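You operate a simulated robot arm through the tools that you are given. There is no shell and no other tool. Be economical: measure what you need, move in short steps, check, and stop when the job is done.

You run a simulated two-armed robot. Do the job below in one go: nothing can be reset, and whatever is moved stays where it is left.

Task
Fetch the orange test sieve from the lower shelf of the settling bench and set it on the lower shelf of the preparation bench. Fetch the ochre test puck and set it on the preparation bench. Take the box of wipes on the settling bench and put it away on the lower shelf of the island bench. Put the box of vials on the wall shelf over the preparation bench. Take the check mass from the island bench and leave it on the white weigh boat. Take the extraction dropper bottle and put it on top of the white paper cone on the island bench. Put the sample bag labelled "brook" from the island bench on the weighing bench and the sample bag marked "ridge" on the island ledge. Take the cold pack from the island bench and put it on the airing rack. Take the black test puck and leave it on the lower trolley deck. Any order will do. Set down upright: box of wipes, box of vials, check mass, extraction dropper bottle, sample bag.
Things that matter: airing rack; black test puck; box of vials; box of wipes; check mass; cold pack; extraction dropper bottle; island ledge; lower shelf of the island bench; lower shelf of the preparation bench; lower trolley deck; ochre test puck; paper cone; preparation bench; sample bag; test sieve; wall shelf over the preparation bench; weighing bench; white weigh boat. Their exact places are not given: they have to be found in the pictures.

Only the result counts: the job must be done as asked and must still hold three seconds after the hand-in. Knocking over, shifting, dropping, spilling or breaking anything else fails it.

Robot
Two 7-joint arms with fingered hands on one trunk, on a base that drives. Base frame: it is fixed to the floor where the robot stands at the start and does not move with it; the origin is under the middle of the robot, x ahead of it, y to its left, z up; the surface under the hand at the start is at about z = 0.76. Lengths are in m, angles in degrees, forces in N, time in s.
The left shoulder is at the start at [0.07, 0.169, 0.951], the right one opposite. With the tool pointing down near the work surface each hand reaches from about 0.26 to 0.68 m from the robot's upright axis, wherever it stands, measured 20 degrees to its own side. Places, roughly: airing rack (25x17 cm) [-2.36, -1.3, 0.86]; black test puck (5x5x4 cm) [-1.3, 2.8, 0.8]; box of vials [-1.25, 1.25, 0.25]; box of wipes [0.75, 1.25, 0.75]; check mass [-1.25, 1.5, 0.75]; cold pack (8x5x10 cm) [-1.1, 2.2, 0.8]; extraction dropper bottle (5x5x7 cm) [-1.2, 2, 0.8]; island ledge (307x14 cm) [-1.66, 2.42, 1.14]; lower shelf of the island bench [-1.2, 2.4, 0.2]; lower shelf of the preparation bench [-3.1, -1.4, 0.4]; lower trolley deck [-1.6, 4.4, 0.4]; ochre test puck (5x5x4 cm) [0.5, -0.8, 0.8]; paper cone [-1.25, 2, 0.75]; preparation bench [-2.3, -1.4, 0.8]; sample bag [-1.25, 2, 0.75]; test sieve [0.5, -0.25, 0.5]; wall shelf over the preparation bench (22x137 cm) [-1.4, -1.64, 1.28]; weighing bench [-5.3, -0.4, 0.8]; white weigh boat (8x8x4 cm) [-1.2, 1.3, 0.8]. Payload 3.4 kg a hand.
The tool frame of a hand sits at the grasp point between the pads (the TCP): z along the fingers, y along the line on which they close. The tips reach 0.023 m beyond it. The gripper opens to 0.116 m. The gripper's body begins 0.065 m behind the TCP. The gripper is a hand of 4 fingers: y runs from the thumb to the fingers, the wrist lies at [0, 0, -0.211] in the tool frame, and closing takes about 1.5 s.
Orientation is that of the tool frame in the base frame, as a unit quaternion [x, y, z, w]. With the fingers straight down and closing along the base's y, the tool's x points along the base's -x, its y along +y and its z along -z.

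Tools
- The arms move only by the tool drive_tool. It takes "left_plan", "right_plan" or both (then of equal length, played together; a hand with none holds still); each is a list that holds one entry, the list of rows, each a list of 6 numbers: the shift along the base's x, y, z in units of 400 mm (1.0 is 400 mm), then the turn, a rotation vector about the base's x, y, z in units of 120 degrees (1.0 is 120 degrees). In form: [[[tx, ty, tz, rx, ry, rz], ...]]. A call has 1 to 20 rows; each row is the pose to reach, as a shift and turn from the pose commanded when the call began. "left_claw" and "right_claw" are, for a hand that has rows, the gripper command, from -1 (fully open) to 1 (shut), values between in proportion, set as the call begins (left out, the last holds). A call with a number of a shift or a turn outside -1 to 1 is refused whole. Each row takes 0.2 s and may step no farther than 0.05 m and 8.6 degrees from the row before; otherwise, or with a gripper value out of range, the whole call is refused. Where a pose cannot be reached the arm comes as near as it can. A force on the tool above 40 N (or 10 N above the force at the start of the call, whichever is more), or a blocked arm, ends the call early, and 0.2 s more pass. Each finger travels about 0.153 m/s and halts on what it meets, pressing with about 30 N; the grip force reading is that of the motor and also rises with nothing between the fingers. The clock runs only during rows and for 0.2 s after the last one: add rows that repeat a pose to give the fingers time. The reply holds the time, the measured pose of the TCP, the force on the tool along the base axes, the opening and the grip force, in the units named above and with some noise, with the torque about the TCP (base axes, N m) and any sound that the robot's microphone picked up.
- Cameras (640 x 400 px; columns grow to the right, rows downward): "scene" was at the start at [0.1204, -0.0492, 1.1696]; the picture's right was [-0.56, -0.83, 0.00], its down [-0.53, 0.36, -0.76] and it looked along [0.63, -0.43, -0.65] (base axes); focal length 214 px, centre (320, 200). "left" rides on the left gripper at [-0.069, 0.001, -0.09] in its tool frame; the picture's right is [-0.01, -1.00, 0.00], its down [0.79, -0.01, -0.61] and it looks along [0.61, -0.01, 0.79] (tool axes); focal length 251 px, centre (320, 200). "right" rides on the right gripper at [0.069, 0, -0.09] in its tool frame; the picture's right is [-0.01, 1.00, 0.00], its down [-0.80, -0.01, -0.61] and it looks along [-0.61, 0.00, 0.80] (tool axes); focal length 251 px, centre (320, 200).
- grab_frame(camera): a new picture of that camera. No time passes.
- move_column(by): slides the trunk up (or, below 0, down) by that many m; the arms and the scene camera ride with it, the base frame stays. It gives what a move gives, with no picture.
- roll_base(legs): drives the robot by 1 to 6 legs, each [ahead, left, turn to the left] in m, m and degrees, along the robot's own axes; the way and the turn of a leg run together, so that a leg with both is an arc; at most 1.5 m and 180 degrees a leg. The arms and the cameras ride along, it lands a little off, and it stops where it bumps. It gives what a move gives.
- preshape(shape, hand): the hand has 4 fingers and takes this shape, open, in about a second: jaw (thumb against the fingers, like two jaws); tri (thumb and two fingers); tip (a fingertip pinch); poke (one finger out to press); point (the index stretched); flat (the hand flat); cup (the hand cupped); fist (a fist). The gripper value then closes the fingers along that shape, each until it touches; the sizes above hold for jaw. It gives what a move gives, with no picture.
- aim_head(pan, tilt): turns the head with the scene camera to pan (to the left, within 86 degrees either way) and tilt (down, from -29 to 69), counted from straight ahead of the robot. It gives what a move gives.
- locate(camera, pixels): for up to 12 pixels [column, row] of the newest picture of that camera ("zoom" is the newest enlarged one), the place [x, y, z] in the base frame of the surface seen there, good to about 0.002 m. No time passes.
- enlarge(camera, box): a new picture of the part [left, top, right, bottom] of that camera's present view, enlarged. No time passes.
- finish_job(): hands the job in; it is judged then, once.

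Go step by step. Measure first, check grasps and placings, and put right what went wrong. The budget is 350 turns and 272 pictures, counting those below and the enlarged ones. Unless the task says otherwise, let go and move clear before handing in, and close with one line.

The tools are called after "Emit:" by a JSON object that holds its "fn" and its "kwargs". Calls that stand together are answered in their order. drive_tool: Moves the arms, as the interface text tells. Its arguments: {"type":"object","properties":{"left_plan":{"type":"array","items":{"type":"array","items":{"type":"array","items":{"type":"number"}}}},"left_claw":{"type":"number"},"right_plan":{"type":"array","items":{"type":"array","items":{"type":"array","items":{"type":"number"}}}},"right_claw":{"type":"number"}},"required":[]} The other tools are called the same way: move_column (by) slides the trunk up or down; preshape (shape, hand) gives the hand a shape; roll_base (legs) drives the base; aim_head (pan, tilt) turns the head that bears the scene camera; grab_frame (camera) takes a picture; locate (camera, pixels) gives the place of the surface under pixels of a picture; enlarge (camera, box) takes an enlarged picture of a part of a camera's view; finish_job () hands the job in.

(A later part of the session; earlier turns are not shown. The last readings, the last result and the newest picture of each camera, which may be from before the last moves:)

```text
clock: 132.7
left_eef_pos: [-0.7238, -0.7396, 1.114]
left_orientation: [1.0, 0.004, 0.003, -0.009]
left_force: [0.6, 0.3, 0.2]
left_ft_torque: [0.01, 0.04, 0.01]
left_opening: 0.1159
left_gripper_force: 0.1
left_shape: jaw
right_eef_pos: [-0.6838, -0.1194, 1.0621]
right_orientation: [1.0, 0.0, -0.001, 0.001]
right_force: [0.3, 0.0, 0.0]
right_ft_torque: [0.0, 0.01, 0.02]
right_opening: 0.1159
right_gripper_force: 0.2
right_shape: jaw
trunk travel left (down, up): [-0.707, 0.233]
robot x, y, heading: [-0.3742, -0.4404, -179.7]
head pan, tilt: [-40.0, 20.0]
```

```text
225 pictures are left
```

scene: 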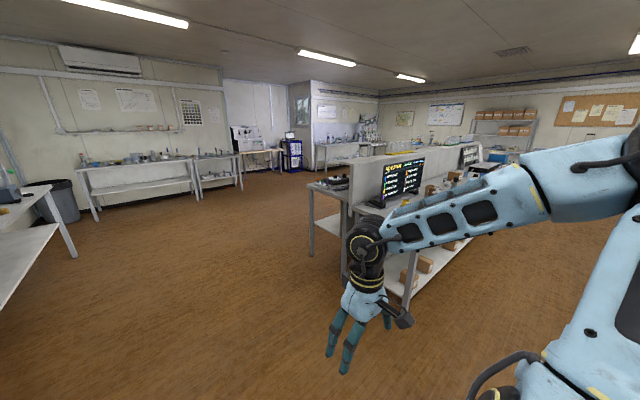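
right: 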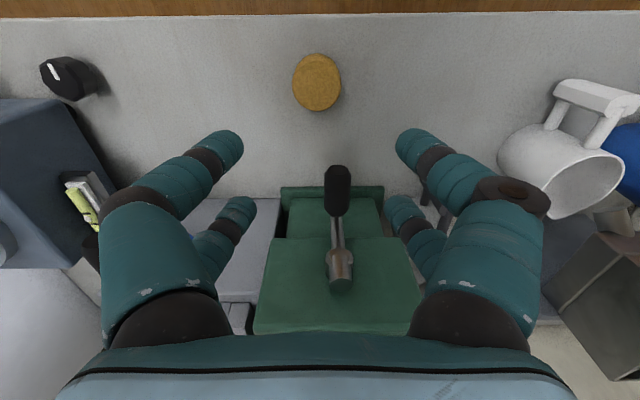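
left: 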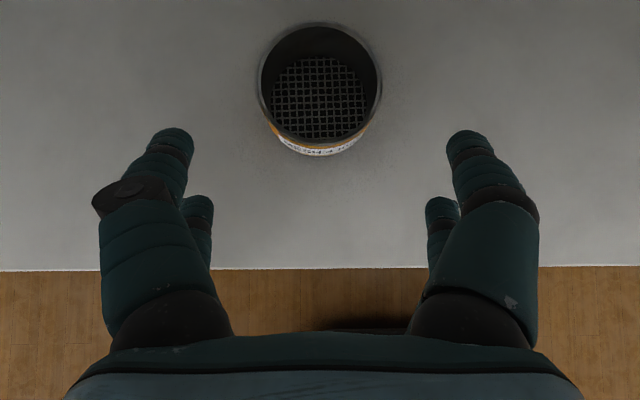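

Island's near end is visible at (340,185). Strafe along the aisle to its front.

Emit:
{"fn": "roll_base", "kwargs": {"legs": [[0.05, -1.0, 0], [0, -0.8, 0]]}}

Emit:
{"fn": "aim_head", "kwargs": {"pan": 0, "tilt": 35}}

Emit:
{"fn": "grab_frame", "kwargs": {"camera": "scene"}}

Emit:
{"fn": "aim_head", "kwargs": {"pan": -60, "tilt": 35}}

Emit:
{"fn": "grab_frame", "kwargs": {"camera": "scene"}}

```text
clock: 141.9
left_eef_pos: [-0.7698, 1.0788, 1.114]
left_orientation: [1.0, -0.004, 0.003, -0.009]
left_force: [0.7, 0.2, 0.8]
left_ft_torque: [-0.02, 0.01, 0.01]
left_opening: 0.1159
left_gripper_force: 0.0
left_shape: jaw
right_eef_pos: [-0.7208, 1.6993, 1.0633]
right_orientation: [1.0, -0.007, 0.0, 0.001]
right_force: [0.3, 0.3, -0.7]
right_ft_torque: [-0.01, -0.01, -0.01]
right_opening: 0.1158
right_gripper_force: 0.0
right_shape: jaw
trunk travel left (down, up): [-0.707, 0.233]
robot x, y, heading: [-0.4186, 1.3806, 179.2]
head pan, tilt: [-40.0, 20.0]
```

```text
clock: 142.9
left_eef_pos: [-0.7692, 1.0782, 1.1137]
left_orientation: [1.0, -0.004, 0.003, -0.009]
left_force: [-0.3, 1.0, 0.7]
left_ft_torque: [-0.01, -0.01, 0.0]
left_opening: 0.1164
left_gripper_force: 0.1
left_shape: jaw
right_eef_pos: [-0.7206, 1.6995, 1.0627]
right_orientation: [1.0, -0.007, 0.0, 0.002]
right_force: [0.7, 0.1, 0.0]
right_ft_torque: [0.02, 0.0, -0.03]
right_opening: 0.1159
right_gripper_force: 0.1
right_shape: jaw
trunk travel left (down, up): [-0.707, 0.233]
robot x, y, heading: [-0.4192, 1.3753, 179.4]
head pan, tilt: [0.0, 35.0]
```

```text
224 pictures are left
```

scene: 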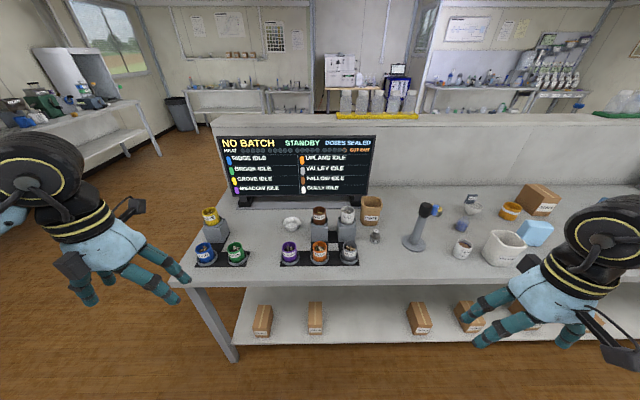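

```text
clock: 144.2
left_eef_pos: [-0.77, 1.0788, 1.114]
left_orientation: [1.0, -0.004, 0.003, -0.008]
left_force: [0.4, -0.3, -0.2]
left_ft_torque: [0.0, 0.01, 0.02]
left_opening: 0.116
left_gripper_force: 0.1
left_shape: jaw
right_eef_pos: [-0.7197, 1.6993, 1.0627]
right_orientation: [1.0, -0.008, -0.001, 0.001]
right_force: [0.0, 0.3, 0.1]
right_ft_torque: [-0.03, -0.02, 0.01]
right_opening: 0.1158
right_gripper_force: 0.1
right_shape: jaw
trunk travel left (down, up): [-0.707, 0.233]
robot x, y, heading: [-0.4208, 1.3744, 179.5]
head pan, tilt: [-60.0, 35.0]
```

```text
223 pictures are left
```

scene: 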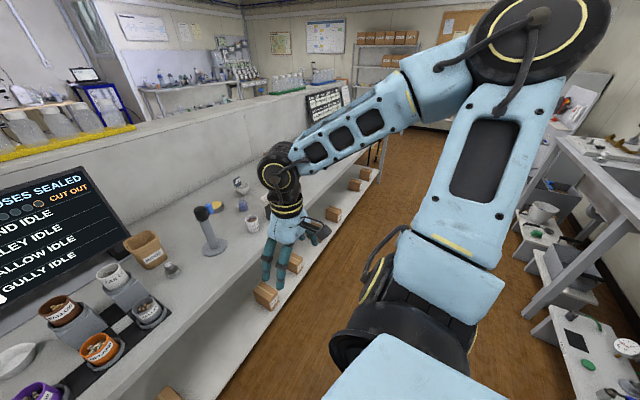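

Many objects; enlarge the tabletop.

Emit:
{"fn": "aim_head", "kwargs": {"pan": -15, "tilt": 35}}

Emit:
{"fn": "enlarge", "kwargs": {"camera": "scene", "box": [110, 170, 350, 320]}}

Emit:
{"fn": "enlarge", "kwargs": {"camera": "scene", "box": [300, 150, 540, 300]}}

Emit:
{"fn": "enlarge", "kwargs": {"camera": "scene", "box": [150, 250, 470, 400]}}

```text
clock: 145.4
left_eef_pos: [-0.7705, 1.0798, 1.1151]
left_orientation: [1.0, -0.003, 0.003, -0.009]
left_force: [1.2, 0.2, 1.0]
left_ft_torque: [-0.02, -0.02, 0.01]
left_opening: 0.1159
left_gripper_force: 0.0
left_shape: jaw
right_eef_pos: [-0.721, 1.7, 1.0622]
right_orientation: [1.0, -0.006, -0.001, 0.002]
right_force: [0.1, -0.6, -0.5]
right_ft_torque: [0.0, 0.01, 0.01]
right_opening: 0.1161
right_gripper_force: 0.1
right_shape: jaw
trunk travel left (down, up): [-0.707, 0.233]
robot x, y, heading: [-0.4183, 1.3752, 179.3]
head pan, tilt: [-15.0, 35.0]
```

```text
2.67 times, centred on (230, 245) of scene
```

zoom: 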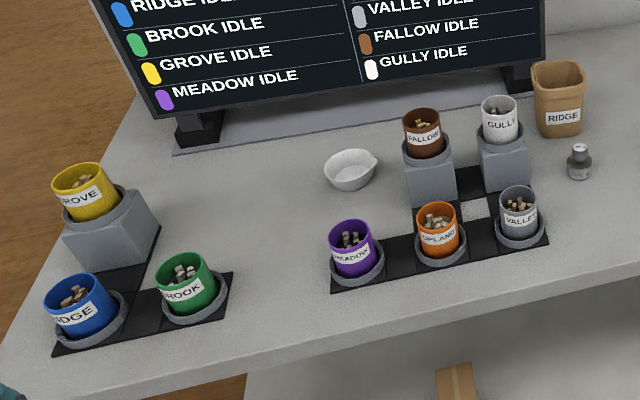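

```text
2.67 times, centred on (420, 225) of scene
```

zoom: 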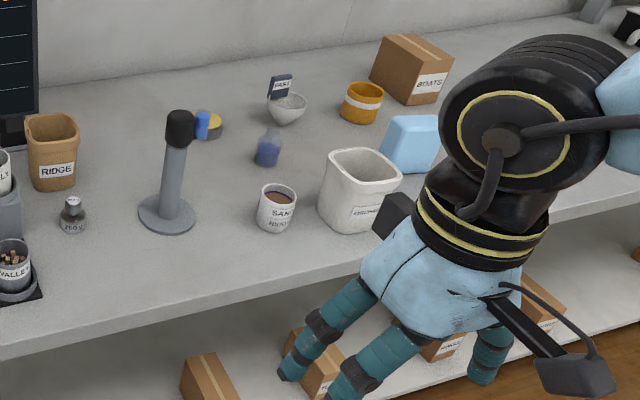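

```text
2.00 times, centred on (310, 325) of scene
```

zoom: 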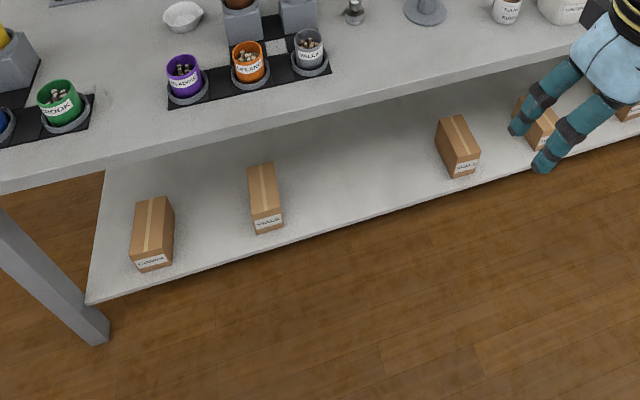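

Emit:
{"fn": "enlarge", "kwargs": {"camera": "scene", "box": [380, 160, 480, 222]}}

Emit:
{"fn": "enlarge", "kwargs": {"camera": "scene", "box": [300, 185, 400, 247]}}

Emit:
{"fn": "enlarge", "kwargs": {"camera": "scene", "box": [200, 320, 300, 382]}}

Emit:
{"fn": "enlarge", "kwargs": {"camera": "scene", "box": [350, 290, 470, 365]}}

```text
6.40 times, centred on (430, 191) of scene
```

zoom: 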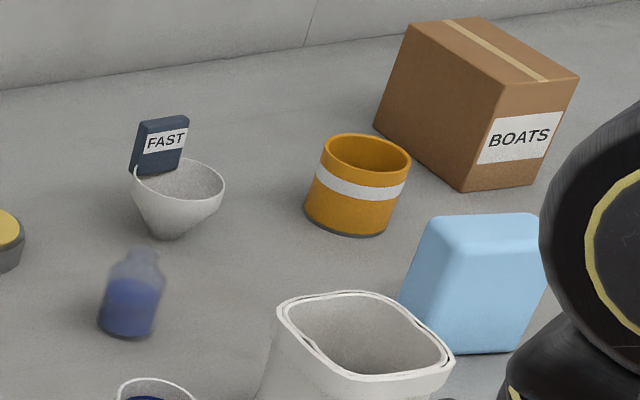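

```text
6.40 times, centred on (350, 216) of scene
```

zoom: 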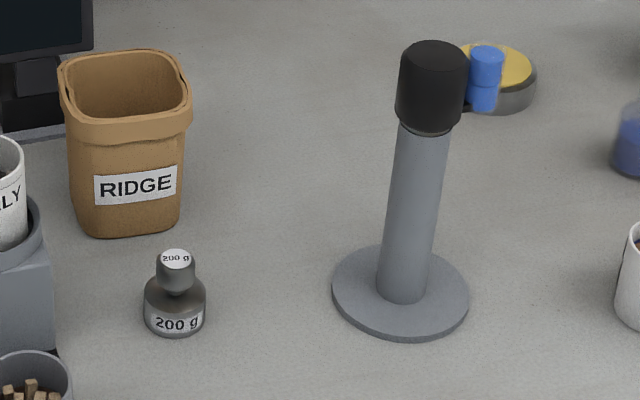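

```text
6.40 times, centred on (250, 351) of scene
```

zoom: 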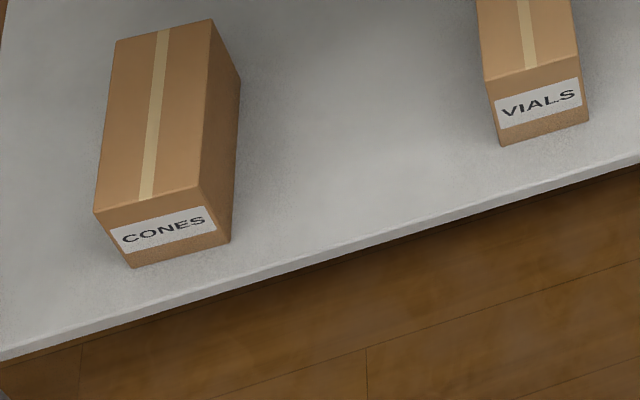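

```text
5.33 times, centred on (410, 328) of scene
```

zoom: 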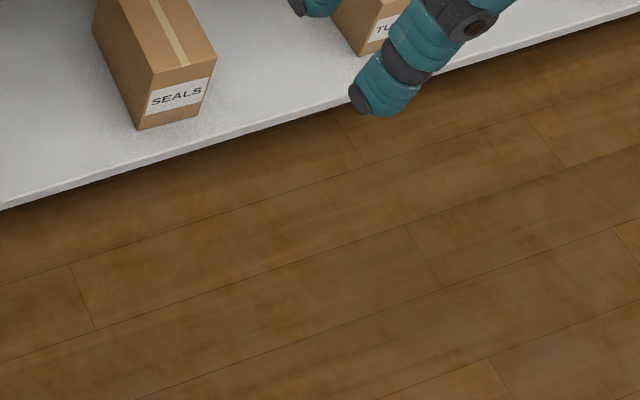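

Found: 200 g check mass, RIDGE bag, VIALS box, weigh boat, blue bottle, FAST cone, cold pack. Measure them.

Emit:
{"fn": "enlarge", "kwargs": {"camera": "scene", "box": [190, 170, 350, 270]}}

Emit:
{"fn": "locate", "kwargs": {"camera": "zoom", "pixels": [[198, 130], [198, 150], [160, 148], [245, 140], [540, 110], [572, 115], [500, 60], [578, 60], [540, 120], [555, 188], [553, 150], [330, 150]]}}

Emit:
{"fn": "enlarge", "kwargs": {"camera": "scene", "box": [300, 150, 460, 250]}}

Emit:
{"fn": "locate", "kwargs": {"camera": "zoom", "pixels": [[420, 60], [395, 75], [380, 160], [380, 140], [440, 60], [300, 85], [350, 10], [550, 145], [515, 100], [100, 130], [172, 105], [375, 260]]}}

```text
4.00 times, centred on (270, 220) of scene
```

zoom: 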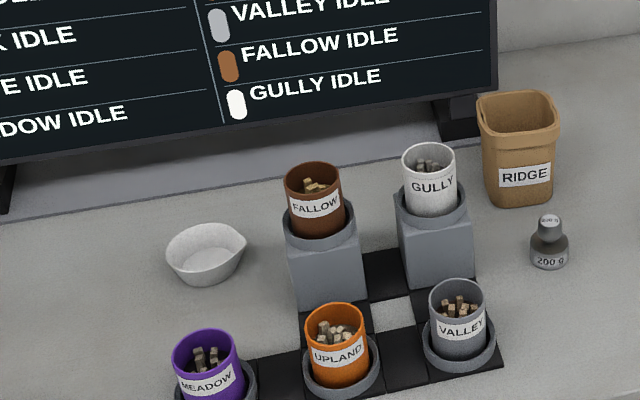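

```text
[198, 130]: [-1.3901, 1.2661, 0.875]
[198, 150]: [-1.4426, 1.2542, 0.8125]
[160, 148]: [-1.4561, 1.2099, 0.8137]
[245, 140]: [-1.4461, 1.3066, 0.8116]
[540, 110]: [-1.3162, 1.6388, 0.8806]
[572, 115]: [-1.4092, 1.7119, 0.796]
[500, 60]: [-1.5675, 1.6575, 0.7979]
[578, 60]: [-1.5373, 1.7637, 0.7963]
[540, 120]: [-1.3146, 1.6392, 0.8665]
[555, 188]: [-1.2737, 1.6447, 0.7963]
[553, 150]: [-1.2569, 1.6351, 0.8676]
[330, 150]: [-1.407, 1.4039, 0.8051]
```

```text
4.00 times, centred on (380, 200) of scene
```

zoom: 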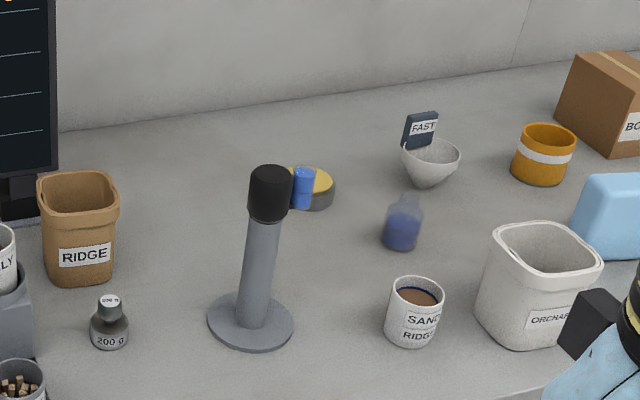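

```text
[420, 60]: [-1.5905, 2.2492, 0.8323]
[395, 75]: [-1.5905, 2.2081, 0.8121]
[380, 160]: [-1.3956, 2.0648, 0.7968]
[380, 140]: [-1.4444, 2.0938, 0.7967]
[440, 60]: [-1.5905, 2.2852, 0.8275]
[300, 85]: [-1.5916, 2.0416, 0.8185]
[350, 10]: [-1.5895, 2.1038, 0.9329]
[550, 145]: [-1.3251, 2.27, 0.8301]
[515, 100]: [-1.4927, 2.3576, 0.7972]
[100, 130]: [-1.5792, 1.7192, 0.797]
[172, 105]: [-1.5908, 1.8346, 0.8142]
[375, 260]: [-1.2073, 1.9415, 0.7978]
```

Emit:
{"fn": "locate", "kwargs": {"camera": "zoom", "pixels": [[110, 300], [110, 345], [110, 322], [45, 183], [115, 183], [78, 280], [78, 200], [430, 165], [430, 187], [404, 235], [404, 205], [546, 240]]}}

Emit:
{"fn": "enlarge", "kwargs": {"camera": "scene", "box": [190, 170, 350, 270]}}

Emit:
{"fn": "locate", "kwargs": {"camera": "zoom", "pixels": [[205, 260], [168, 245], [245, 240], [205, 228], [205, 280], [540, 190], [550, 218], [481, 110], [556, 118], [520, 92], [520, 130], [320, 165]]}}

```text
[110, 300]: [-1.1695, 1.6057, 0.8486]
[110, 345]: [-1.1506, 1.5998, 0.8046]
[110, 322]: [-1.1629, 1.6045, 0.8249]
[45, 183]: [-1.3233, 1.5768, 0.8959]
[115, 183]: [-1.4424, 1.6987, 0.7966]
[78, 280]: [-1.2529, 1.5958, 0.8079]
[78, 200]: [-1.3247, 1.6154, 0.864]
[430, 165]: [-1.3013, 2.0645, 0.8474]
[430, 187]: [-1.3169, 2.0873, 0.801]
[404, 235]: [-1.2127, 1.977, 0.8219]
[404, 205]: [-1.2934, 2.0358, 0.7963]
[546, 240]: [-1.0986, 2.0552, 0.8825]
```

```text
4.00 times, centred on (270, 220) of scene
```

zoom: 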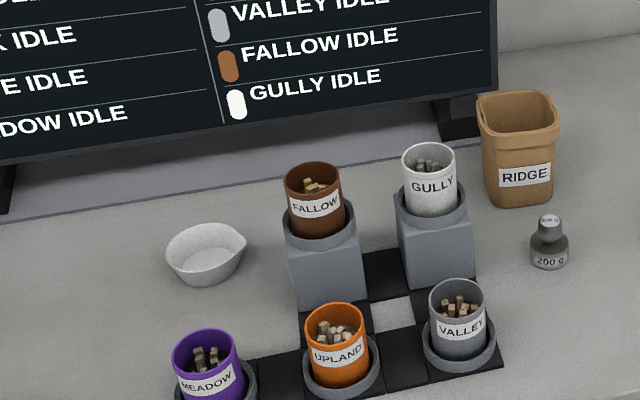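

```text
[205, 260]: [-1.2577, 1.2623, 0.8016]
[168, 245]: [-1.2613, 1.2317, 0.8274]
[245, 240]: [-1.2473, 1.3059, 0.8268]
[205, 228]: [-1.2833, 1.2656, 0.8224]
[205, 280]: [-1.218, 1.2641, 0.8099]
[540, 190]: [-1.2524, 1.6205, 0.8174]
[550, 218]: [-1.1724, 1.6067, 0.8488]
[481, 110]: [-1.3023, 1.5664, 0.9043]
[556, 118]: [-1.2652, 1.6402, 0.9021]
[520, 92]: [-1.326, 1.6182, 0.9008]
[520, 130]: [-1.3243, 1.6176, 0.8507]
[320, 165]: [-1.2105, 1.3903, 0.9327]
```

Emit:
{"fn": "enlarge", "kwargs": {"camera": "scene", "box": [150, 250, 470, 400]}}

Emit:
{"fn": "locate", "kwargs": {"camera": "zoom", "pixels": [[300, 105], [300, 122], [450, 75], [250, 170], [275, 165], [256, 226], [280, 210], [268, 192], [340, 205], [365, 130], [200, 160], [440, 118]]}}

```text
2.00 times, centred on (310, 325) of scene
```

zoom: 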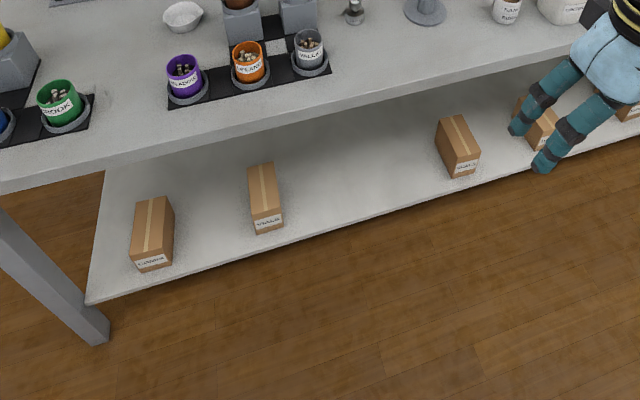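

```text
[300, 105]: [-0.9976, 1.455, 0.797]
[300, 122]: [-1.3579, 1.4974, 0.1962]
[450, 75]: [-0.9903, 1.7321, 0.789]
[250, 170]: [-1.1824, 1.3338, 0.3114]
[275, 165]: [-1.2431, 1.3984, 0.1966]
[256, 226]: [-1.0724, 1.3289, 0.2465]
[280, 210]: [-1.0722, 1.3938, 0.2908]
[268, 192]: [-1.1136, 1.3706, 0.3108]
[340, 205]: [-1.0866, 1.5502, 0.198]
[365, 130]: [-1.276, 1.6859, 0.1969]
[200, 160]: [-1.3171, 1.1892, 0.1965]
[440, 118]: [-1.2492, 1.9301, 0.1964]
```

Island: top z 0.797, edge x -0.99; lower shelf z 0.197. Next: check mass with the right hand. Arrange the hands, then drive in.

Emit:
{"fn": "drive_tool", "kwargs": {"right_plan": [[[-0.07, -0.07, 0, 0, 0, 0], [-0.14, -0.14, 0, 0, 0, 0], [-0.21, -0.21, 0, 0, 0, 0], [-0.28, -0.28, 0, 0, 0, 0], [-0.35, -0.35, 0, 0, 0, 0], [-0.42, -0.42, 0, 0, 0, 0], [-0.42, -0.42, 0, 0, 0, 0]]], "left_plan": [[[0.05, 0, 0.07, 0, 0, 0], [0.1, 0, 0.14, 0, 0, 0], [0.15, 0, 0.21, 0, 0, 0], [0.2, 0, 0.28, 0, 0, 0], [0.2, 0, 0.35, 0, 0, 0], [0.2, 0, 0.42, 0, 0, 0], [0.2, 0, 0.42, 0, 0, 0]]]}}

Emit:
{"fn": "roll_base", "kwargs": {"legs": [[0.28, -0.08, 0.6]]}}

Emit:
{"fn": "grab_frame", "kwargs": {"camera": "right"}}

Emit:
{"fn": "grab_frame", "kwargs": {"camera": "scene"}}

```text
clock: 147.0
left_eef_pos: [-0.7042, 1.1043, 1.2682]
left_orientation: [1.0, -0.003, 0.002, -0.009]
left_force: [-0.5, -0.5, -0.3]
left_ft_torque: [0.04, 0.05, 0.01]
left_opening: 0.1157
left_gripper_force: 0.1
left_shape: jaw
left hand out of reach, approached as far as the arm can: row 4, 5, 6, 7
right_eef_pos: [-0.8846, 1.5313, 1.0622]
right_orientation: [1.0, -0.007, -0.001, 0.002]
right_force: [0.1, -0.2, -0.5]
right_ft_torque: [-0.01, 0.04, 0.01]
right_opening: 0.1158
right_gripper_force: 0.2
right_shape: jaw
trunk travel left (down, up): [-0.707, 0.233]
robot x, y, heading: [-0.4183, 1.3787, 179.4]
head pan, tilt: [-15.0, 35.0]
```

```text
clock: 149.0
left_eef_pos: [-0.9829, 1.1827, 1.2683]
left_orientation: [1.0, 0.002, 0.003, -0.009]
left_force: [0.8, 0.6, -0.2]
left_ft_torque: [-0.04, 0.03, 0.0]
left_opening: 0.116
left_gripper_force: 0.0
left_shape: jaw
right_eef_pos: [-1.1685, 1.6074, 1.0643]
right_orientation: [1.0, -0.001, -0.001, 0.001]
right_force: [0.4, -0.8, 0.7]
right_ft_torque: [-0.01, -0.01, 0.01]
right_opening: 0.1156
right_gripper_force: 0.1
right_shape: jaw
trunk travel left (down, up): [-0.707, 0.233]
robot x, y, heading: [-0.7027, 1.4562, 180.0]
head pan, tilt: [-15.0, 35.0]
```

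```text
211 pictures are left
```

right: 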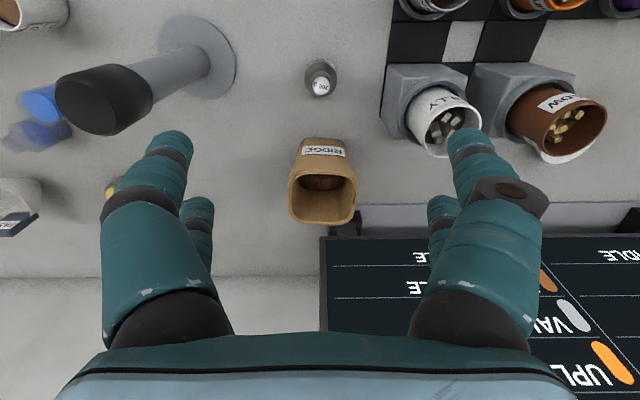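

```text
210 pictures are left
```

scene: 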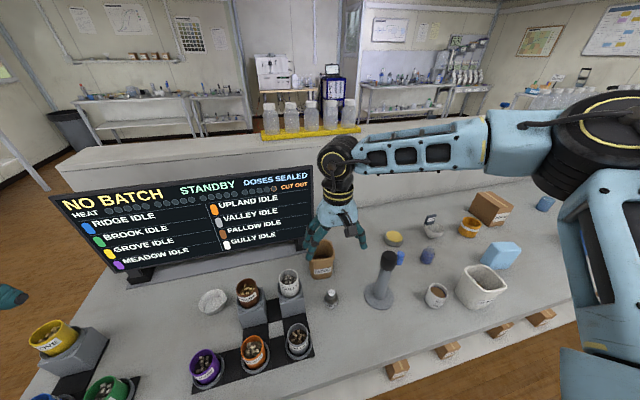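

Emit:
{"fn": "enlarge", "kwargs": {"camera": "right", "box": [280, 40, 376, 100]}}

Emit:
{"fn": "locate", "kwargs": {"camera": "zoom", "pixels": [[275, 290], [250, 240], [310, 260], [275, 320], [275, 200], [350, 240]]}}

```text
6.67 times, centred on (328, 70) of right
```

zoom: 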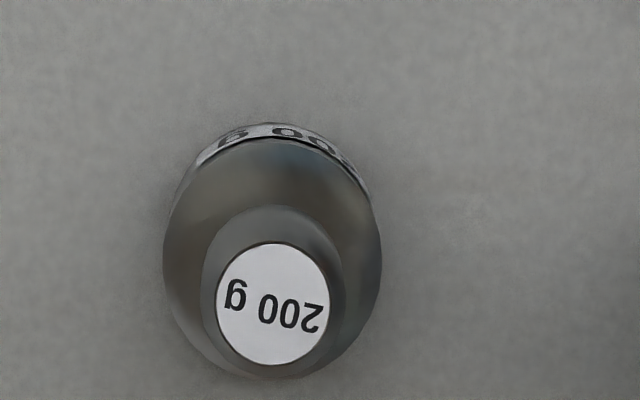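

```text
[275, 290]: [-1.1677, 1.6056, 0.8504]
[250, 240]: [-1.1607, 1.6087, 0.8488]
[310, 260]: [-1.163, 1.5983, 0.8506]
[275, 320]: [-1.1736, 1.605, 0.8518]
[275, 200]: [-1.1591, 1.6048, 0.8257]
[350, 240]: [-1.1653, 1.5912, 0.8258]
```

Mass centre (-1.170,1.605). Narrow the fingers and lower by trunk to TCP z 0.835.

Emit:
{"fn": "drive_tool", "kwargs": {"right_plan": [[[-0.004, -0.006, 0, 0, 0, 0], [-0.004, -0.006, 0, 0, 0, 0], [-0.004, -0.006, 0, 0, 0, 0]]], "right_claw": -0.2}}

Emit:
{"fn": "move_column", "kwargs": {"by": -0.18}}

Emit:
{"fn": "grab_frame", "kwargs": {"camera": "right"}}

```text
clock: 149.8
left_eef_pos: [-0.9857, 1.1831, 1.2665]
left_orientation: [1.0, 0.003, 0.003, -0.009]
left_force: [0.7, 0.4, -0.5]
left_ft_torque: [-0.01, -0.01, 0.02]
left_opening: 0.1159
left_gripper_force: 0.1
left_shape: jaw
right_eef_pos: [-1.1726, 1.6062, 1.0605]
right_orientation: [1.0, -0.002, -0.001, 0.002]
right_force: [0.3, 0.2, -0.3]
right_ft_torque: [0.02, 0.01, -0.01]
right_opening: 0.0701
right_gripper_force: 0.0
right_shape: jaw
trunk travel left (down, up): [-0.707, 0.233]
robot x, y, heading: [-0.7004, 1.4576, 179.9]
head pan, tilt: [-15.0, 35.0]
```

```text
clock: 151.8
left_eef_pos: [-0.9854, 1.1824, 1.0868]
left_orientation: [1.0, 0.001, 0.004, -0.008]
left_force: [0.2, -0.4, 0.1]
left_ft_torque: [-0.02, 0.01, 0.0]
left_opening: 0.1161
left_gripper_force: 0.0
left_shape: jaw
right_eef_pos: [-1.1712, 1.6051, 0.8813]
right_orientation: [1.0, -0.001, -0.001, 0.002]
right_force: [0.2, 0.2, 0.4]
right_ft_torque: [0.01, -0.02, 0.02]
right_opening: 0.0701
right_gripper_force: 0.1
right_shape: jaw
trunk travel left (down, up): [-0.527, 0.413]
robot x, y, heading: [-0.7027, 1.4601, 179.8]
head pan, tilt: [-15.0, 35.0]
```

```text
208 pictures are left
```

right: 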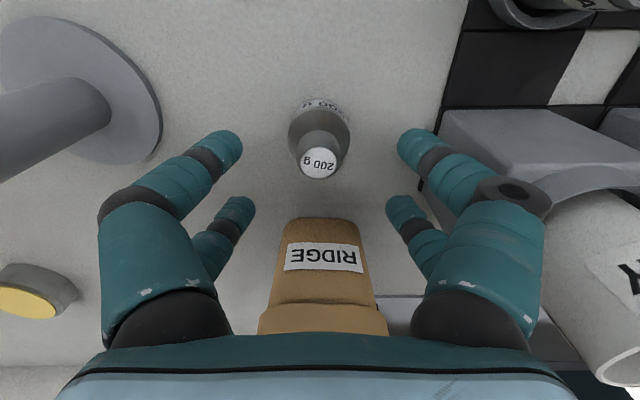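

Emit:
{"fn": "move_column", "kwargs": {"by": -0.047}}

Emit:
{"fn": "drive_tool", "kwargs": {"right_plan": [[[0, 0, 0, 0, 0, 0], [0, 0, 0, 0, 0, 0], [0, 0, 0, 0, 0, 0], [0, 0, 0, 0, 0, 0], [0, 0, 0, 0, 0, 0], [0, 0, 0, 0, 0, 0]]], "right_claw": 1}}

Emit:
{"fn": "move_column", "kwargs": {"by": 0.13}}

Emit:
{"fn": "grab_frame", "kwargs": {"camera": "right"}}

```text
clock: 152.7
left_eef_pos: [-0.9844, 1.1835, 1.0411]
left_orientation: [1.0, 0.002, 0.003, -0.009]
left_force: [-0.7, 0.2, -1.1]
left_ft_torque: [0.02, -0.04, 0.03]
left_opening: 0.1158
left_gripper_force: 0.2
left_shape: jaw
right_eef_pos: [-1.1708, 1.6051, 0.8345]
right_orientation: [1.0, -0.002, -0.001, 0.002]
right_force: [0.1, 0.1, 0.6]
right_ft_torque: [0.01, 0.02, 0.02]
right_opening: 0.0705
right_gripper_force: 0.1
right_shape: jaw
trunk travel left (down, up): [-0.48, 0.46]
robot x, y, heading: [-0.7034, 1.4602, 180.1]
head pan, tilt: [-15.0, 35.0]
```

```text
clock: 154.1
left_eef_pos: [-0.9856, 1.1833, 1.0401]
left_orientation: [1.0, 0.002, 0.002, -0.009]
left_force: [0.7, -0.8, -0.2]
left_ft_torque: [0.0, 0.02, 0.01]
left_opening: 0.116
left_gripper_force: 0.1
left_shape: jaw
right_eef_pos: [-1.1713, 1.6053, 0.8343]
right_orientation: [1.0, -0.002, 0.0, 0.001]
right_force: [-0.1, 0.4, -0.2]
right_ft_torque: [-0.01, 0.02, 0.0]
right_opening: 0.0175
right_gripper_force: 30.0
right_shape: jaw
trunk travel left (down, up): [-0.48, 0.46]
robot x, y, heading: [-0.7025, 1.4608, 180.1]
head pan, tilt: [-15.0, 35.0]
```

```text
clock: 155.7
left_eef_pos: [-0.986, 1.1821, 1.1694]
left_orientation: [1.0, 0.003, 0.003, -0.009]
left_force: [0.1, -0.2, -0.7]
left_ft_torque: [0.0, 0.02, 0.01]
left_opening: 0.1162
left_gripper_force: 0.1
left_shape: jaw
right_eef_pos: [-1.1716, 1.6067, 0.9634]
right_orientation: [1.0, -0.002, -0.001, 0.002]
right_force: [0.8, -1.4, -2.3]
right_ft_torque: [0.0, 0.02, 0.0]
right_opening: 0.0174
right_gripper_force: 29.8
right_shape: jaw
trunk travel left (down, up): [-0.61, 0.33]
robot x, y, heading: [-0.6996, 1.4609, 180.0]
head pan, tilt: [-15.0, 35.0]
```

```text
207 pictures are left
```

right: 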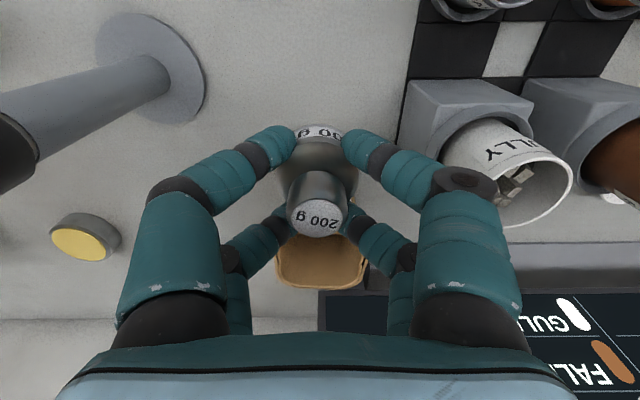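

Mass is held upright. Raise, slide 0.34 along −y to the weigh boat, reach forward 0.08.

Emit:
{"fn": "move_column", "kwargs": {"by": 0.1}}

Emit:
{"fn": "roll_base", "kwargs": {"legs": [[0, 0.34, 0]]}}

Emit:
{"fn": "drive_tool", "kwargs": {"right_plan": [[[-0.1, 0, 0, 0, 0, 0], [-0.2, 0, 0, 0, 0, 0], [-0.2, 0, 0, 0, 0, 0]]]}}

Emit:
{"fn": "grab_frame", "kwargs": {"camera": "right"}}

Emit:
{"fn": "grab_frame", "kwargs": {"camera": "scene"}}

```text
clock: 157.0
left_eef_pos: [-0.9848, 1.183, 1.2701]
left_orientation: [1.0, 0.002, 0.003, -0.008]
left_force: [0.1, -0.4, -0.4]
left_ft_torque: [-0.01, 0.0, -0.03]
left_opening: 0.116
left_gripper_force: 0.2
left_shape: jaw
right_eef_pos: [-1.1714, 1.6042, 1.0649]
right_orientation: [1.0, -0.001, -0.001, 0.002]
right_force: [-0.8, -1.0, -1.9]
right_ft_torque: [-0.02, 0.01, 0.0]
right_opening: 0.0173
right_gripper_force: 29.8
right_shape: jaw
trunk travel left (down, up): [-0.71, 0.23]
robot x, y, heading: [-0.7022, 1.4565, 180.1]
head pan, tilt: [-15.0, 35.0]
```

```text
clock: 159.2
left_eef_pos: [-0.9868, 0.8429, 1.2704]
left_orientation: [1.0, 0.001, 0.002, -0.007]
left_force: [0.7, -0.5, 0.8]
left_ft_torque: [0.0, 0.04, 0.0]
left_opening: 0.1158
left_gripper_force: 0.1
left_shape: jaw
right_eef_pos: [-1.1734, 1.2673, 1.0637]
right_orientation: [1.0, -0.003, 0.0, 0.002]
right_force: [0.5, 0.3, -1.5]
right_ft_torque: [-0.01, 0.02, -0.03]
right_opening: 0.0173
right_gripper_force: 30.2
right_shape: jaw
trunk travel left (down, up): [-0.71, 0.23]
robot x, y, heading: [-0.701, 1.1168, 180.0]
head pan, tilt: [-15.0, 35.0]
```

```text
clock: 160.0
left_eef_pos: [-0.986, 0.8422, 1.27]
left_orientation: [1.0, 0.002, 0.003, -0.009]
left_force: [0.2, -0.3, 0.4]
left_ft_torque: [0.0, -0.01, 0.0]
left_opening: 0.1161
left_gripper_force: 0.0
left_shape: jaw
right_eef_pos: [-1.2298, 1.2844, 1.066]
right_orientation: [1.0, -0.003, -0.002, 0.001]
right_force: [0.6, 0.3, -1.5]
right_ft_torque: [0.02, 0.0, -0.01]
right_opening: 0.0173
right_gripper_force: 29.8
right_shape: jaw
right hand out of reach, approached as far as the arm can: row 2, 3
trunk travel left (down, up): [-0.71, 0.23]
robot x, y, heading: [-0.6982, 1.1177, 179.7]
head pan, tilt: [-15.0, 35.0]
```

```text
206 pictures are left
```

right: 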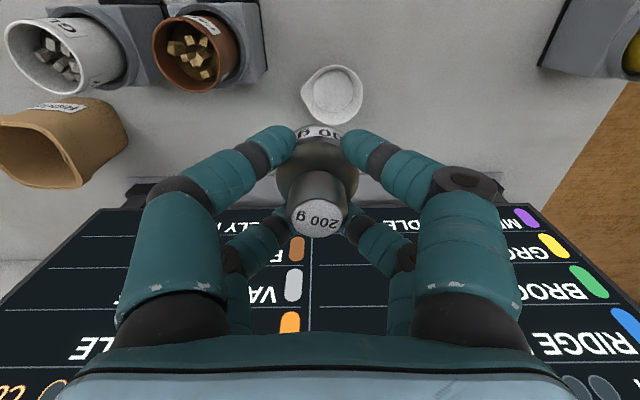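

```text
205 pictures are left
```

scene: 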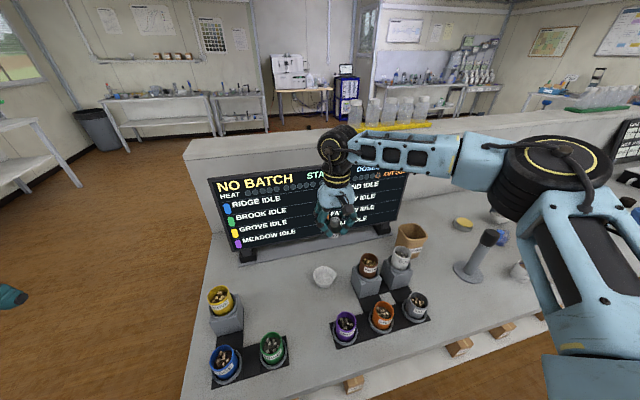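

Emit:
{"fn": "enlarge", "kwargs": {"camera": "right", "box": [290, 55, 386, 115]}}

Emit:
{"fn": "locate", "kwargs": {"camera": "zoom", "pixels": [[300, 240], [270, 250], [75, 250], [490, 250], [300, 70], [330, 420], [250, 130], [430, 160]]}}

```text
6.67 times, centred on (338, 85) of right
```

zoom: 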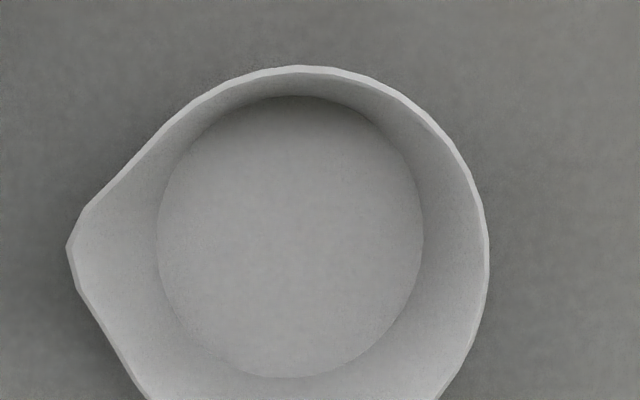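

```text
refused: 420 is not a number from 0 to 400
```

Emit:
{"fn": "locate", "kwargs": {"camera": "zoom", "pixels": [[290, 237], [290, 105], [290, 370], [165, 237], [415, 237], [488, 250], [72, 250], [300, 68]]}}

```text
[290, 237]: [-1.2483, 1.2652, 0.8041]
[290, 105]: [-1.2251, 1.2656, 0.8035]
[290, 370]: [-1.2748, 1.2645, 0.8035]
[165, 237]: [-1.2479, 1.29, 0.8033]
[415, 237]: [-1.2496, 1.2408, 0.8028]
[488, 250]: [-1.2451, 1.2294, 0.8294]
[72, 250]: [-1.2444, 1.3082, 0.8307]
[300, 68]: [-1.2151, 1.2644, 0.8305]
```

Boat floor centre (-1.249,1.265). Nudge the base forward/left, then correct with the arm.

Emit:
{"fn": "roll_base", "kwargs": {"legs": [[0.03, 0.02, 0.3]]}}

Emit:
{"fn": "move_column", "kwargs": {"by": -0.13}}

Emit:
{"fn": "grab_frame", "kwargs": {"camera": "right"}}

```text
clock: 160.9
left_eef_pos: [-1.0089, 0.8259, 1.2715]
left_orientation: [1.0, 0.003, 0.001, -0.007]
left_force: [-0.2, 0.4, 0.4]
left_ft_torque: [0.0, 0.05, 0.01]
left_opening: 0.1161
left_gripper_force: 0.0
left_shape: jaw
right_eef_pos: [-1.2555, 1.266, 1.0665]
right_orientation: [1.0, 0.0, -0.003, 0.003]
right_force: [0.4, 0.8, -1.5]
right_ft_torque: [0.03, 0.04, 0.01]
right_opening: 0.017
right_gripper_force: 30.0
right_shape: jaw
trunk travel left (down, up): [-0.71, 0.23]
robot x, y, heading: [-0.7306, 1.0979, -179.9]
head pan, tilt: [-15.0, 35.0]
```

```text
clock: 162.5
left_eef_pos: [-1.0148, 0.8213, 1.1403]
left_orientation: [1.0, 0.003, 0.002, -0.009]
left_force: [-0.4, 0.4, 0.5]
left_ft_torque: [-0.01, 0.0, 0.02]
left_opening: 0.116
left_gripper_force: 0.0
left_shape: jaw
right_eef_pos: [-1.2615, 1.2636, 0.9348]
right_orientation: [1.0, 0.0, -0.002, 0.002]
right_force: [0.4, -0.5, -2.1]
right_ft_torque: [-0.01, -0.01, -0.02]
right_opening: 0.0174
right_gripper_force: 29.8
right_shape: jaw
trunk travel left (down, up): [-0.58, 0.36]
robot x, y, heading: [-0.7307, 1.0945, -179.9]
head pan, tilt: [-15.0, 35.0]
```

```text
203 pictures are left
```

right: 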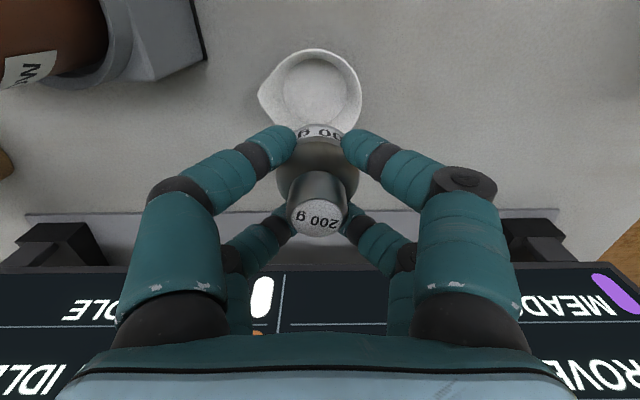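

Emit:
{"fn": "drive_tool", "kwargs": {"right_plan": [[[0.031, 0.004, -0.06, 0, 0, 0], [0.031, 0.004, -0.1, 0, 0, 0], [0.031, 0.004, -0.1, 0, 0, 0]]]}}

Emit:
{"fn": "grab_frame", "kwargs": {"camera": "right"}}

```text
clock: 163.3
left_eef_pos: [-1.014, 0.8214, 1.1401]
left_orientation: [1.0, 0.004, 0.002, -0.009]
left_force: [-0.3, -0.7, 0.2]
left_ft_torque: [-0.01, -0.01, 0.0]
left_opening: 0.1161
left_gripper_force: 0.0
left_shape: jaw
right_eef_pos: [-1.2472, 1.2621, 0.8946]
right_orientation: [1.0, -0.001, -0.001, 0.003]
right_force: [1.1, -0.2, -0.9]
right_ft_torque: [0.0, 0.03, -0.04]
right_opening: 0.0171
right_gripper_force: 30.4
right_shape: jaw
trunk travel left (down, up): [-0.58, 0.36]
robot x, y, heading: [-0.7338, 1.0959, -179.8]
head pan, tilt: [-15.0, 35.0]
```

```text
202 pictures are left
```

right: 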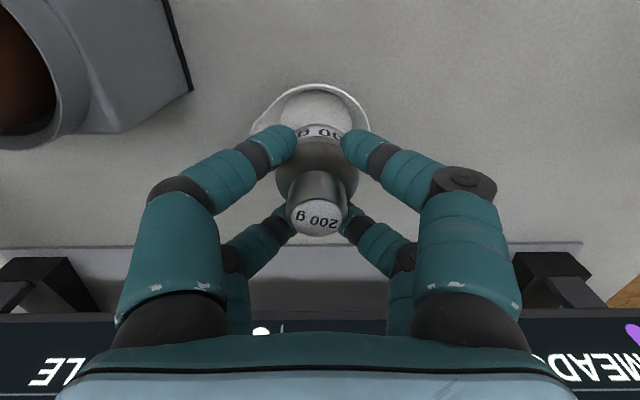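

Emit:
{"fn": "drive_tool", "kwargs": {"right_plan": [[[-0.003, 0.006, -0.05, 0, 0, 0], [-0.003, 0.006, -0.108, 0, 0, 0], [-0.003, 0.006, -0.108, 0, 0, 0]]]}}

Emit:
{"fn": "grab_frame", "kwargs": {"camera": "right"}}

```text
clock: 164.1
left_eef_pos: [-1.0152, 0.8217, 1.1391]
left_orientation: [1.0, 0.004, 0.003, -0.009]
left_force: [0.3, -0.1, 0.3]
left_ft_torque: [0.03, -0.01, 0.01]
left_opening: 0.1159
left_gripper_force: 0.1
left_shape: jaw
right_eef_pos: [-1.2479, 1.269, 0.8521]
right_orientation: [1.0, 0.0, -0.002, 0.002]
right_force: [0.2, -0.3, -2.0]
right_ft_torque: [0.01, 0.03, 0.04]
right_opening: 0.0168
right_gripper_force: 30.3
right_shape: jaw
right hand out of reach, approached as far as the arm can: row 2, 3
trunk travel left (down, up): [-0.58, 0.36]
robot x, y, heading: [-0.7314, 1.0976, -180.0]
head pan, tilt: [-15.0, 35.0]
```

```text
201 pictures are left
```

right: 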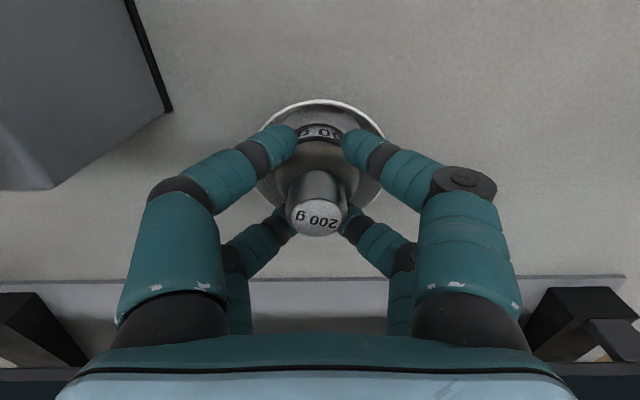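

Emit:
{"fn": "move_column", "kwargs": {"by": -0.005}}

Emit:
{"fn": "drive_tool", "kwargs": {"right_plan": [[[0, 0, 0, 0, 0, 0], [0, 0, 0, 0, 0, 0], [0, 0, 0, 0, 0, 0]]], "right_claw": 0.5}}

Emit:
{"fn": "grab_frame", "kwargs": {"camera": "right"}}

```text
clock: 164.6
left_eef_pos: [-1.014, 0.8208, 1.1353]
left_orientation: [1.0, 0.003, 0.003, -0.009]
left_force: [0.2, -0.1, 0.0]
left_ft_torque: [-0.02, -0.01, 0.01]
left_opening: 0.1158
left_gripper_force: 0.0
left_shape: jaw
right_eef_pos: [-1.2464, 1.2692, 0.8484]
right_orientation: [1.0, 0.001, -0.003, 0.002]
right_force: [0.2, 0.2, 0.7]
right_ft_torque: [0.02, -0.04, -0.01]
right_opening: 0.0166
right_gripper_force: 30.6
right_shape: jaw
trunk travel left (down, up): [-0.575, 0.365]
robot x, y, heading: [-0.7297, 1.0963, -180.0]
head pan, tilt: [-15.0, 35.0]
```

```text
clock: 165.4
left_eef_pos: [-1.0144, 0.8207, 1.1348]
left_orientation: [1.0, 0.003, 0.002, -0.009]
left_force: [-0.1, -0.8, 0.8]
left_ft_torque: [0.0, 0.05, 0.03]
left_opening: 0.1158
left_gripper_force: 0.1
left_shape: jaw
right_eef_pos: [-1.2475, 1.2686, 0.8491]
right_orientation: [1.0, 0.001, -0.002, 0.003]
right_force: [-1.0, 0.5, 5.4]
right_ft_torque: [0.11, 0.13, 0.0]
right_opening: 0.0238
right_gripper_force: 0.0
right_shape: jaw
trunk travel left (down, up): [-0.575, 0.365]
robot x, y, heading: [-0.7338, 1.0953, -179.9]
head pan, tilt: [-15.0, 35.0]
```

```text
200 pictures are left
```

right: 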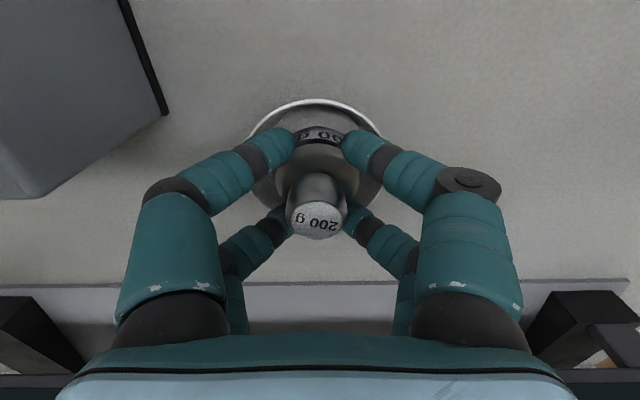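

Tips touch the boat slightly (5 N); lift 5 mm and open a bit more.

Emit:
{"fn": "drive_tool", "kwargs": {"right_plan": [[[0, 0, 0.012, 0, 0, 0], [0, 0, 0.012, 0, 0, 0], [0, 0, 0.012, 0, 0, 0]]], "right_claw": 0.35}}

Emit:
{"fn": "grab_frame", "kwargs": {"camera": "right"}}

```text
clock: 166.2
left_eef_pos: [-1.0137, 0.8222, 1.1343]
left_orientation: [1.0, 0.003, 0.002, -0.008]
left_force: [0.0, 0.1, -0.4]
left_ft_torque: [-0.04, 0.0, -0.01]
left_opening: 0.1161
left_gripper_force: 0.0
left_shape: jaw
right_eef_pos: [-1.2472, 1.2687, 0.8533]
right_orientation: [1.0, 0.0, -0.003, 0.003]
right_force: [0.3, -0.7, 1.4]
right_ft_torque: [-0.01, 0.0, 0.02]
right_opening: 0.0369
right_gripper_force: 0.1
right_shape: jaw
trunk travel left (down, up): [-0.575, 0.365]
robot x, y, heading: [-0.7268, 1.0975, -179.9]
head pan, tilt: [-15.0, 35.0]
```

```text
199 pictures are left
```

right: 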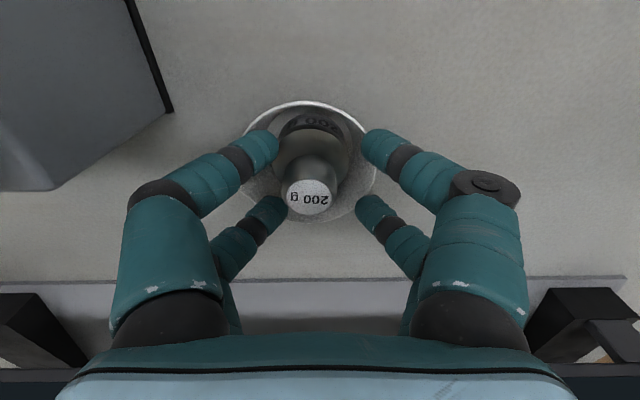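

Mass sits in the boat, free. Raise straight up.

Emit:
{"fn": "move_column", "kwargs": {"by": 0.2}}

Emit:
{"fn": "grab_frame", "kwargs": {"camera": "right"}}

```text
clock: 168.4
left_eef_pos: [-1.0138, 0.8217, 1.3349]
left_orientation: [1.0, 0.003, 0.003, -0.01]
left_force: [1.0, 0.3, 0.2]
left_ft_torque: [0.01, 0.01, -0.01]
left_opening: 0.1161
left_gripper_force: 0.0
left_shape: jaw
right_eef_pos: [-1.247, 1.2684, 1.0521]
right_orientation: [1.0, 0.0, -0.001, 0.003]
right_force: [-1.1, 0.0, 0.2]
right_ft_torque: [0.0, -0.03, -0.02]
right_opening: 0.0374
right_gripper_force: 0.1
right_shape: jaw
trunk travel left (down, up): [-0.775, 0.165]
robot x, y, heading: [-0.7291, 1.0982, -180.1]
head pan, tilt: [-15.0, 35.0]
```

```text
198 pictures are left
```

right: 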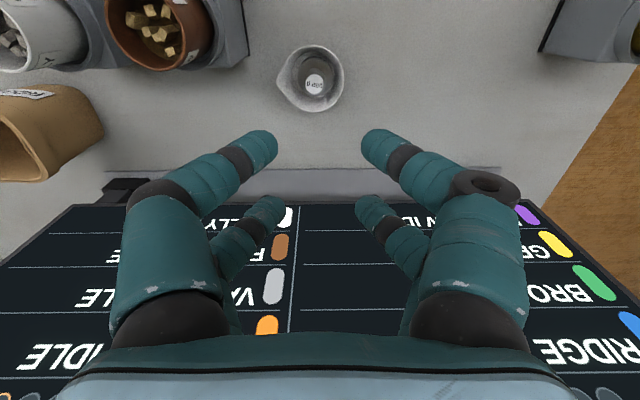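

Check mass is in the boat. Now the RIDGE bag with the same hand: slide +y 0.335.

Emit:
{"fn": "roll_base", "kwargs": {"legs": [[0.03, -0.335, 0]]}}

Emit:
{"fn": "grab_frame", "kwargs": {"camera": "right"}}

Emit:
{"fn": "enlarge", "kwargs": {"camera": "right", "box": [260, 60, 420, 160]}}

```text
clock: 170.6
left_eef_pos: [-1.0452, 1.1589, 1.3364]
left_orientation: [1.0, 0.0, 0.003, -0.01]
left_force: [0.2, 0.1, 0.0]
left_ft_torque: [0.01, -0.03, 0.01]
left_opening: 0.1159
left_gripper_force: 0.0
left_shape: jaw
right_eef_pos: [-1.2759, 1.6098, 1.0528]
right_orientation: [1.0, -0.003, -0.002, 0.002]
right_force: [-0.3, -0.1, -0.7]
right_ft_torque: [0.04, -0.03, -0.02]
right_opening: 0.0372
right_gripper_force: 0.0
right_shape: jaw
trunk travel left (down, up): [-0.775, 0.165]
robot x, y, heading: [-0.7586, 1.4322, 179.9]
head pan, tilt: [-15.0, 35.0]
```

```text
197 pictures are left
```

right: 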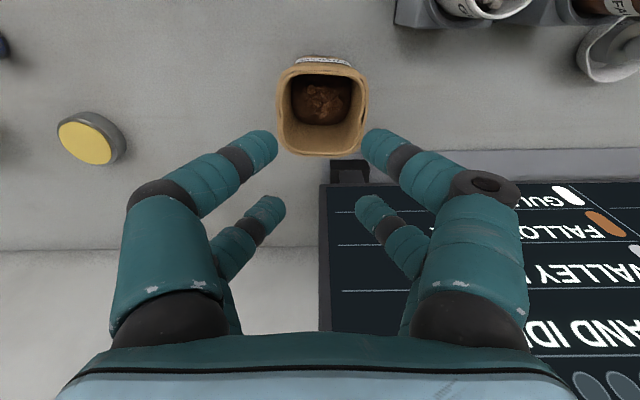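

```text
4.00 times, centred on (340, 110) of right
```

zoom: 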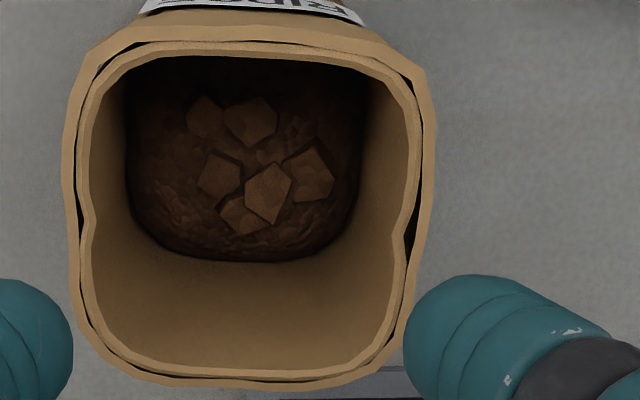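

Emit:
{"fn": "locate", "kwargs": {"camera": "zoom", "pixels": [[68, 180], [428, 180], [250, 30], [240, 385], [78, 250], [420, 250], [250, 200]]}}

```text
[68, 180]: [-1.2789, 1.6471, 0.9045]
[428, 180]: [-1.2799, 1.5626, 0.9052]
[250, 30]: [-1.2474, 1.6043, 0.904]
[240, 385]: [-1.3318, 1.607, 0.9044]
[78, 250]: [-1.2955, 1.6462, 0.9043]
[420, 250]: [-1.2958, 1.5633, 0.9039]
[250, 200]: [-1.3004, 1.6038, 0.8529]
```

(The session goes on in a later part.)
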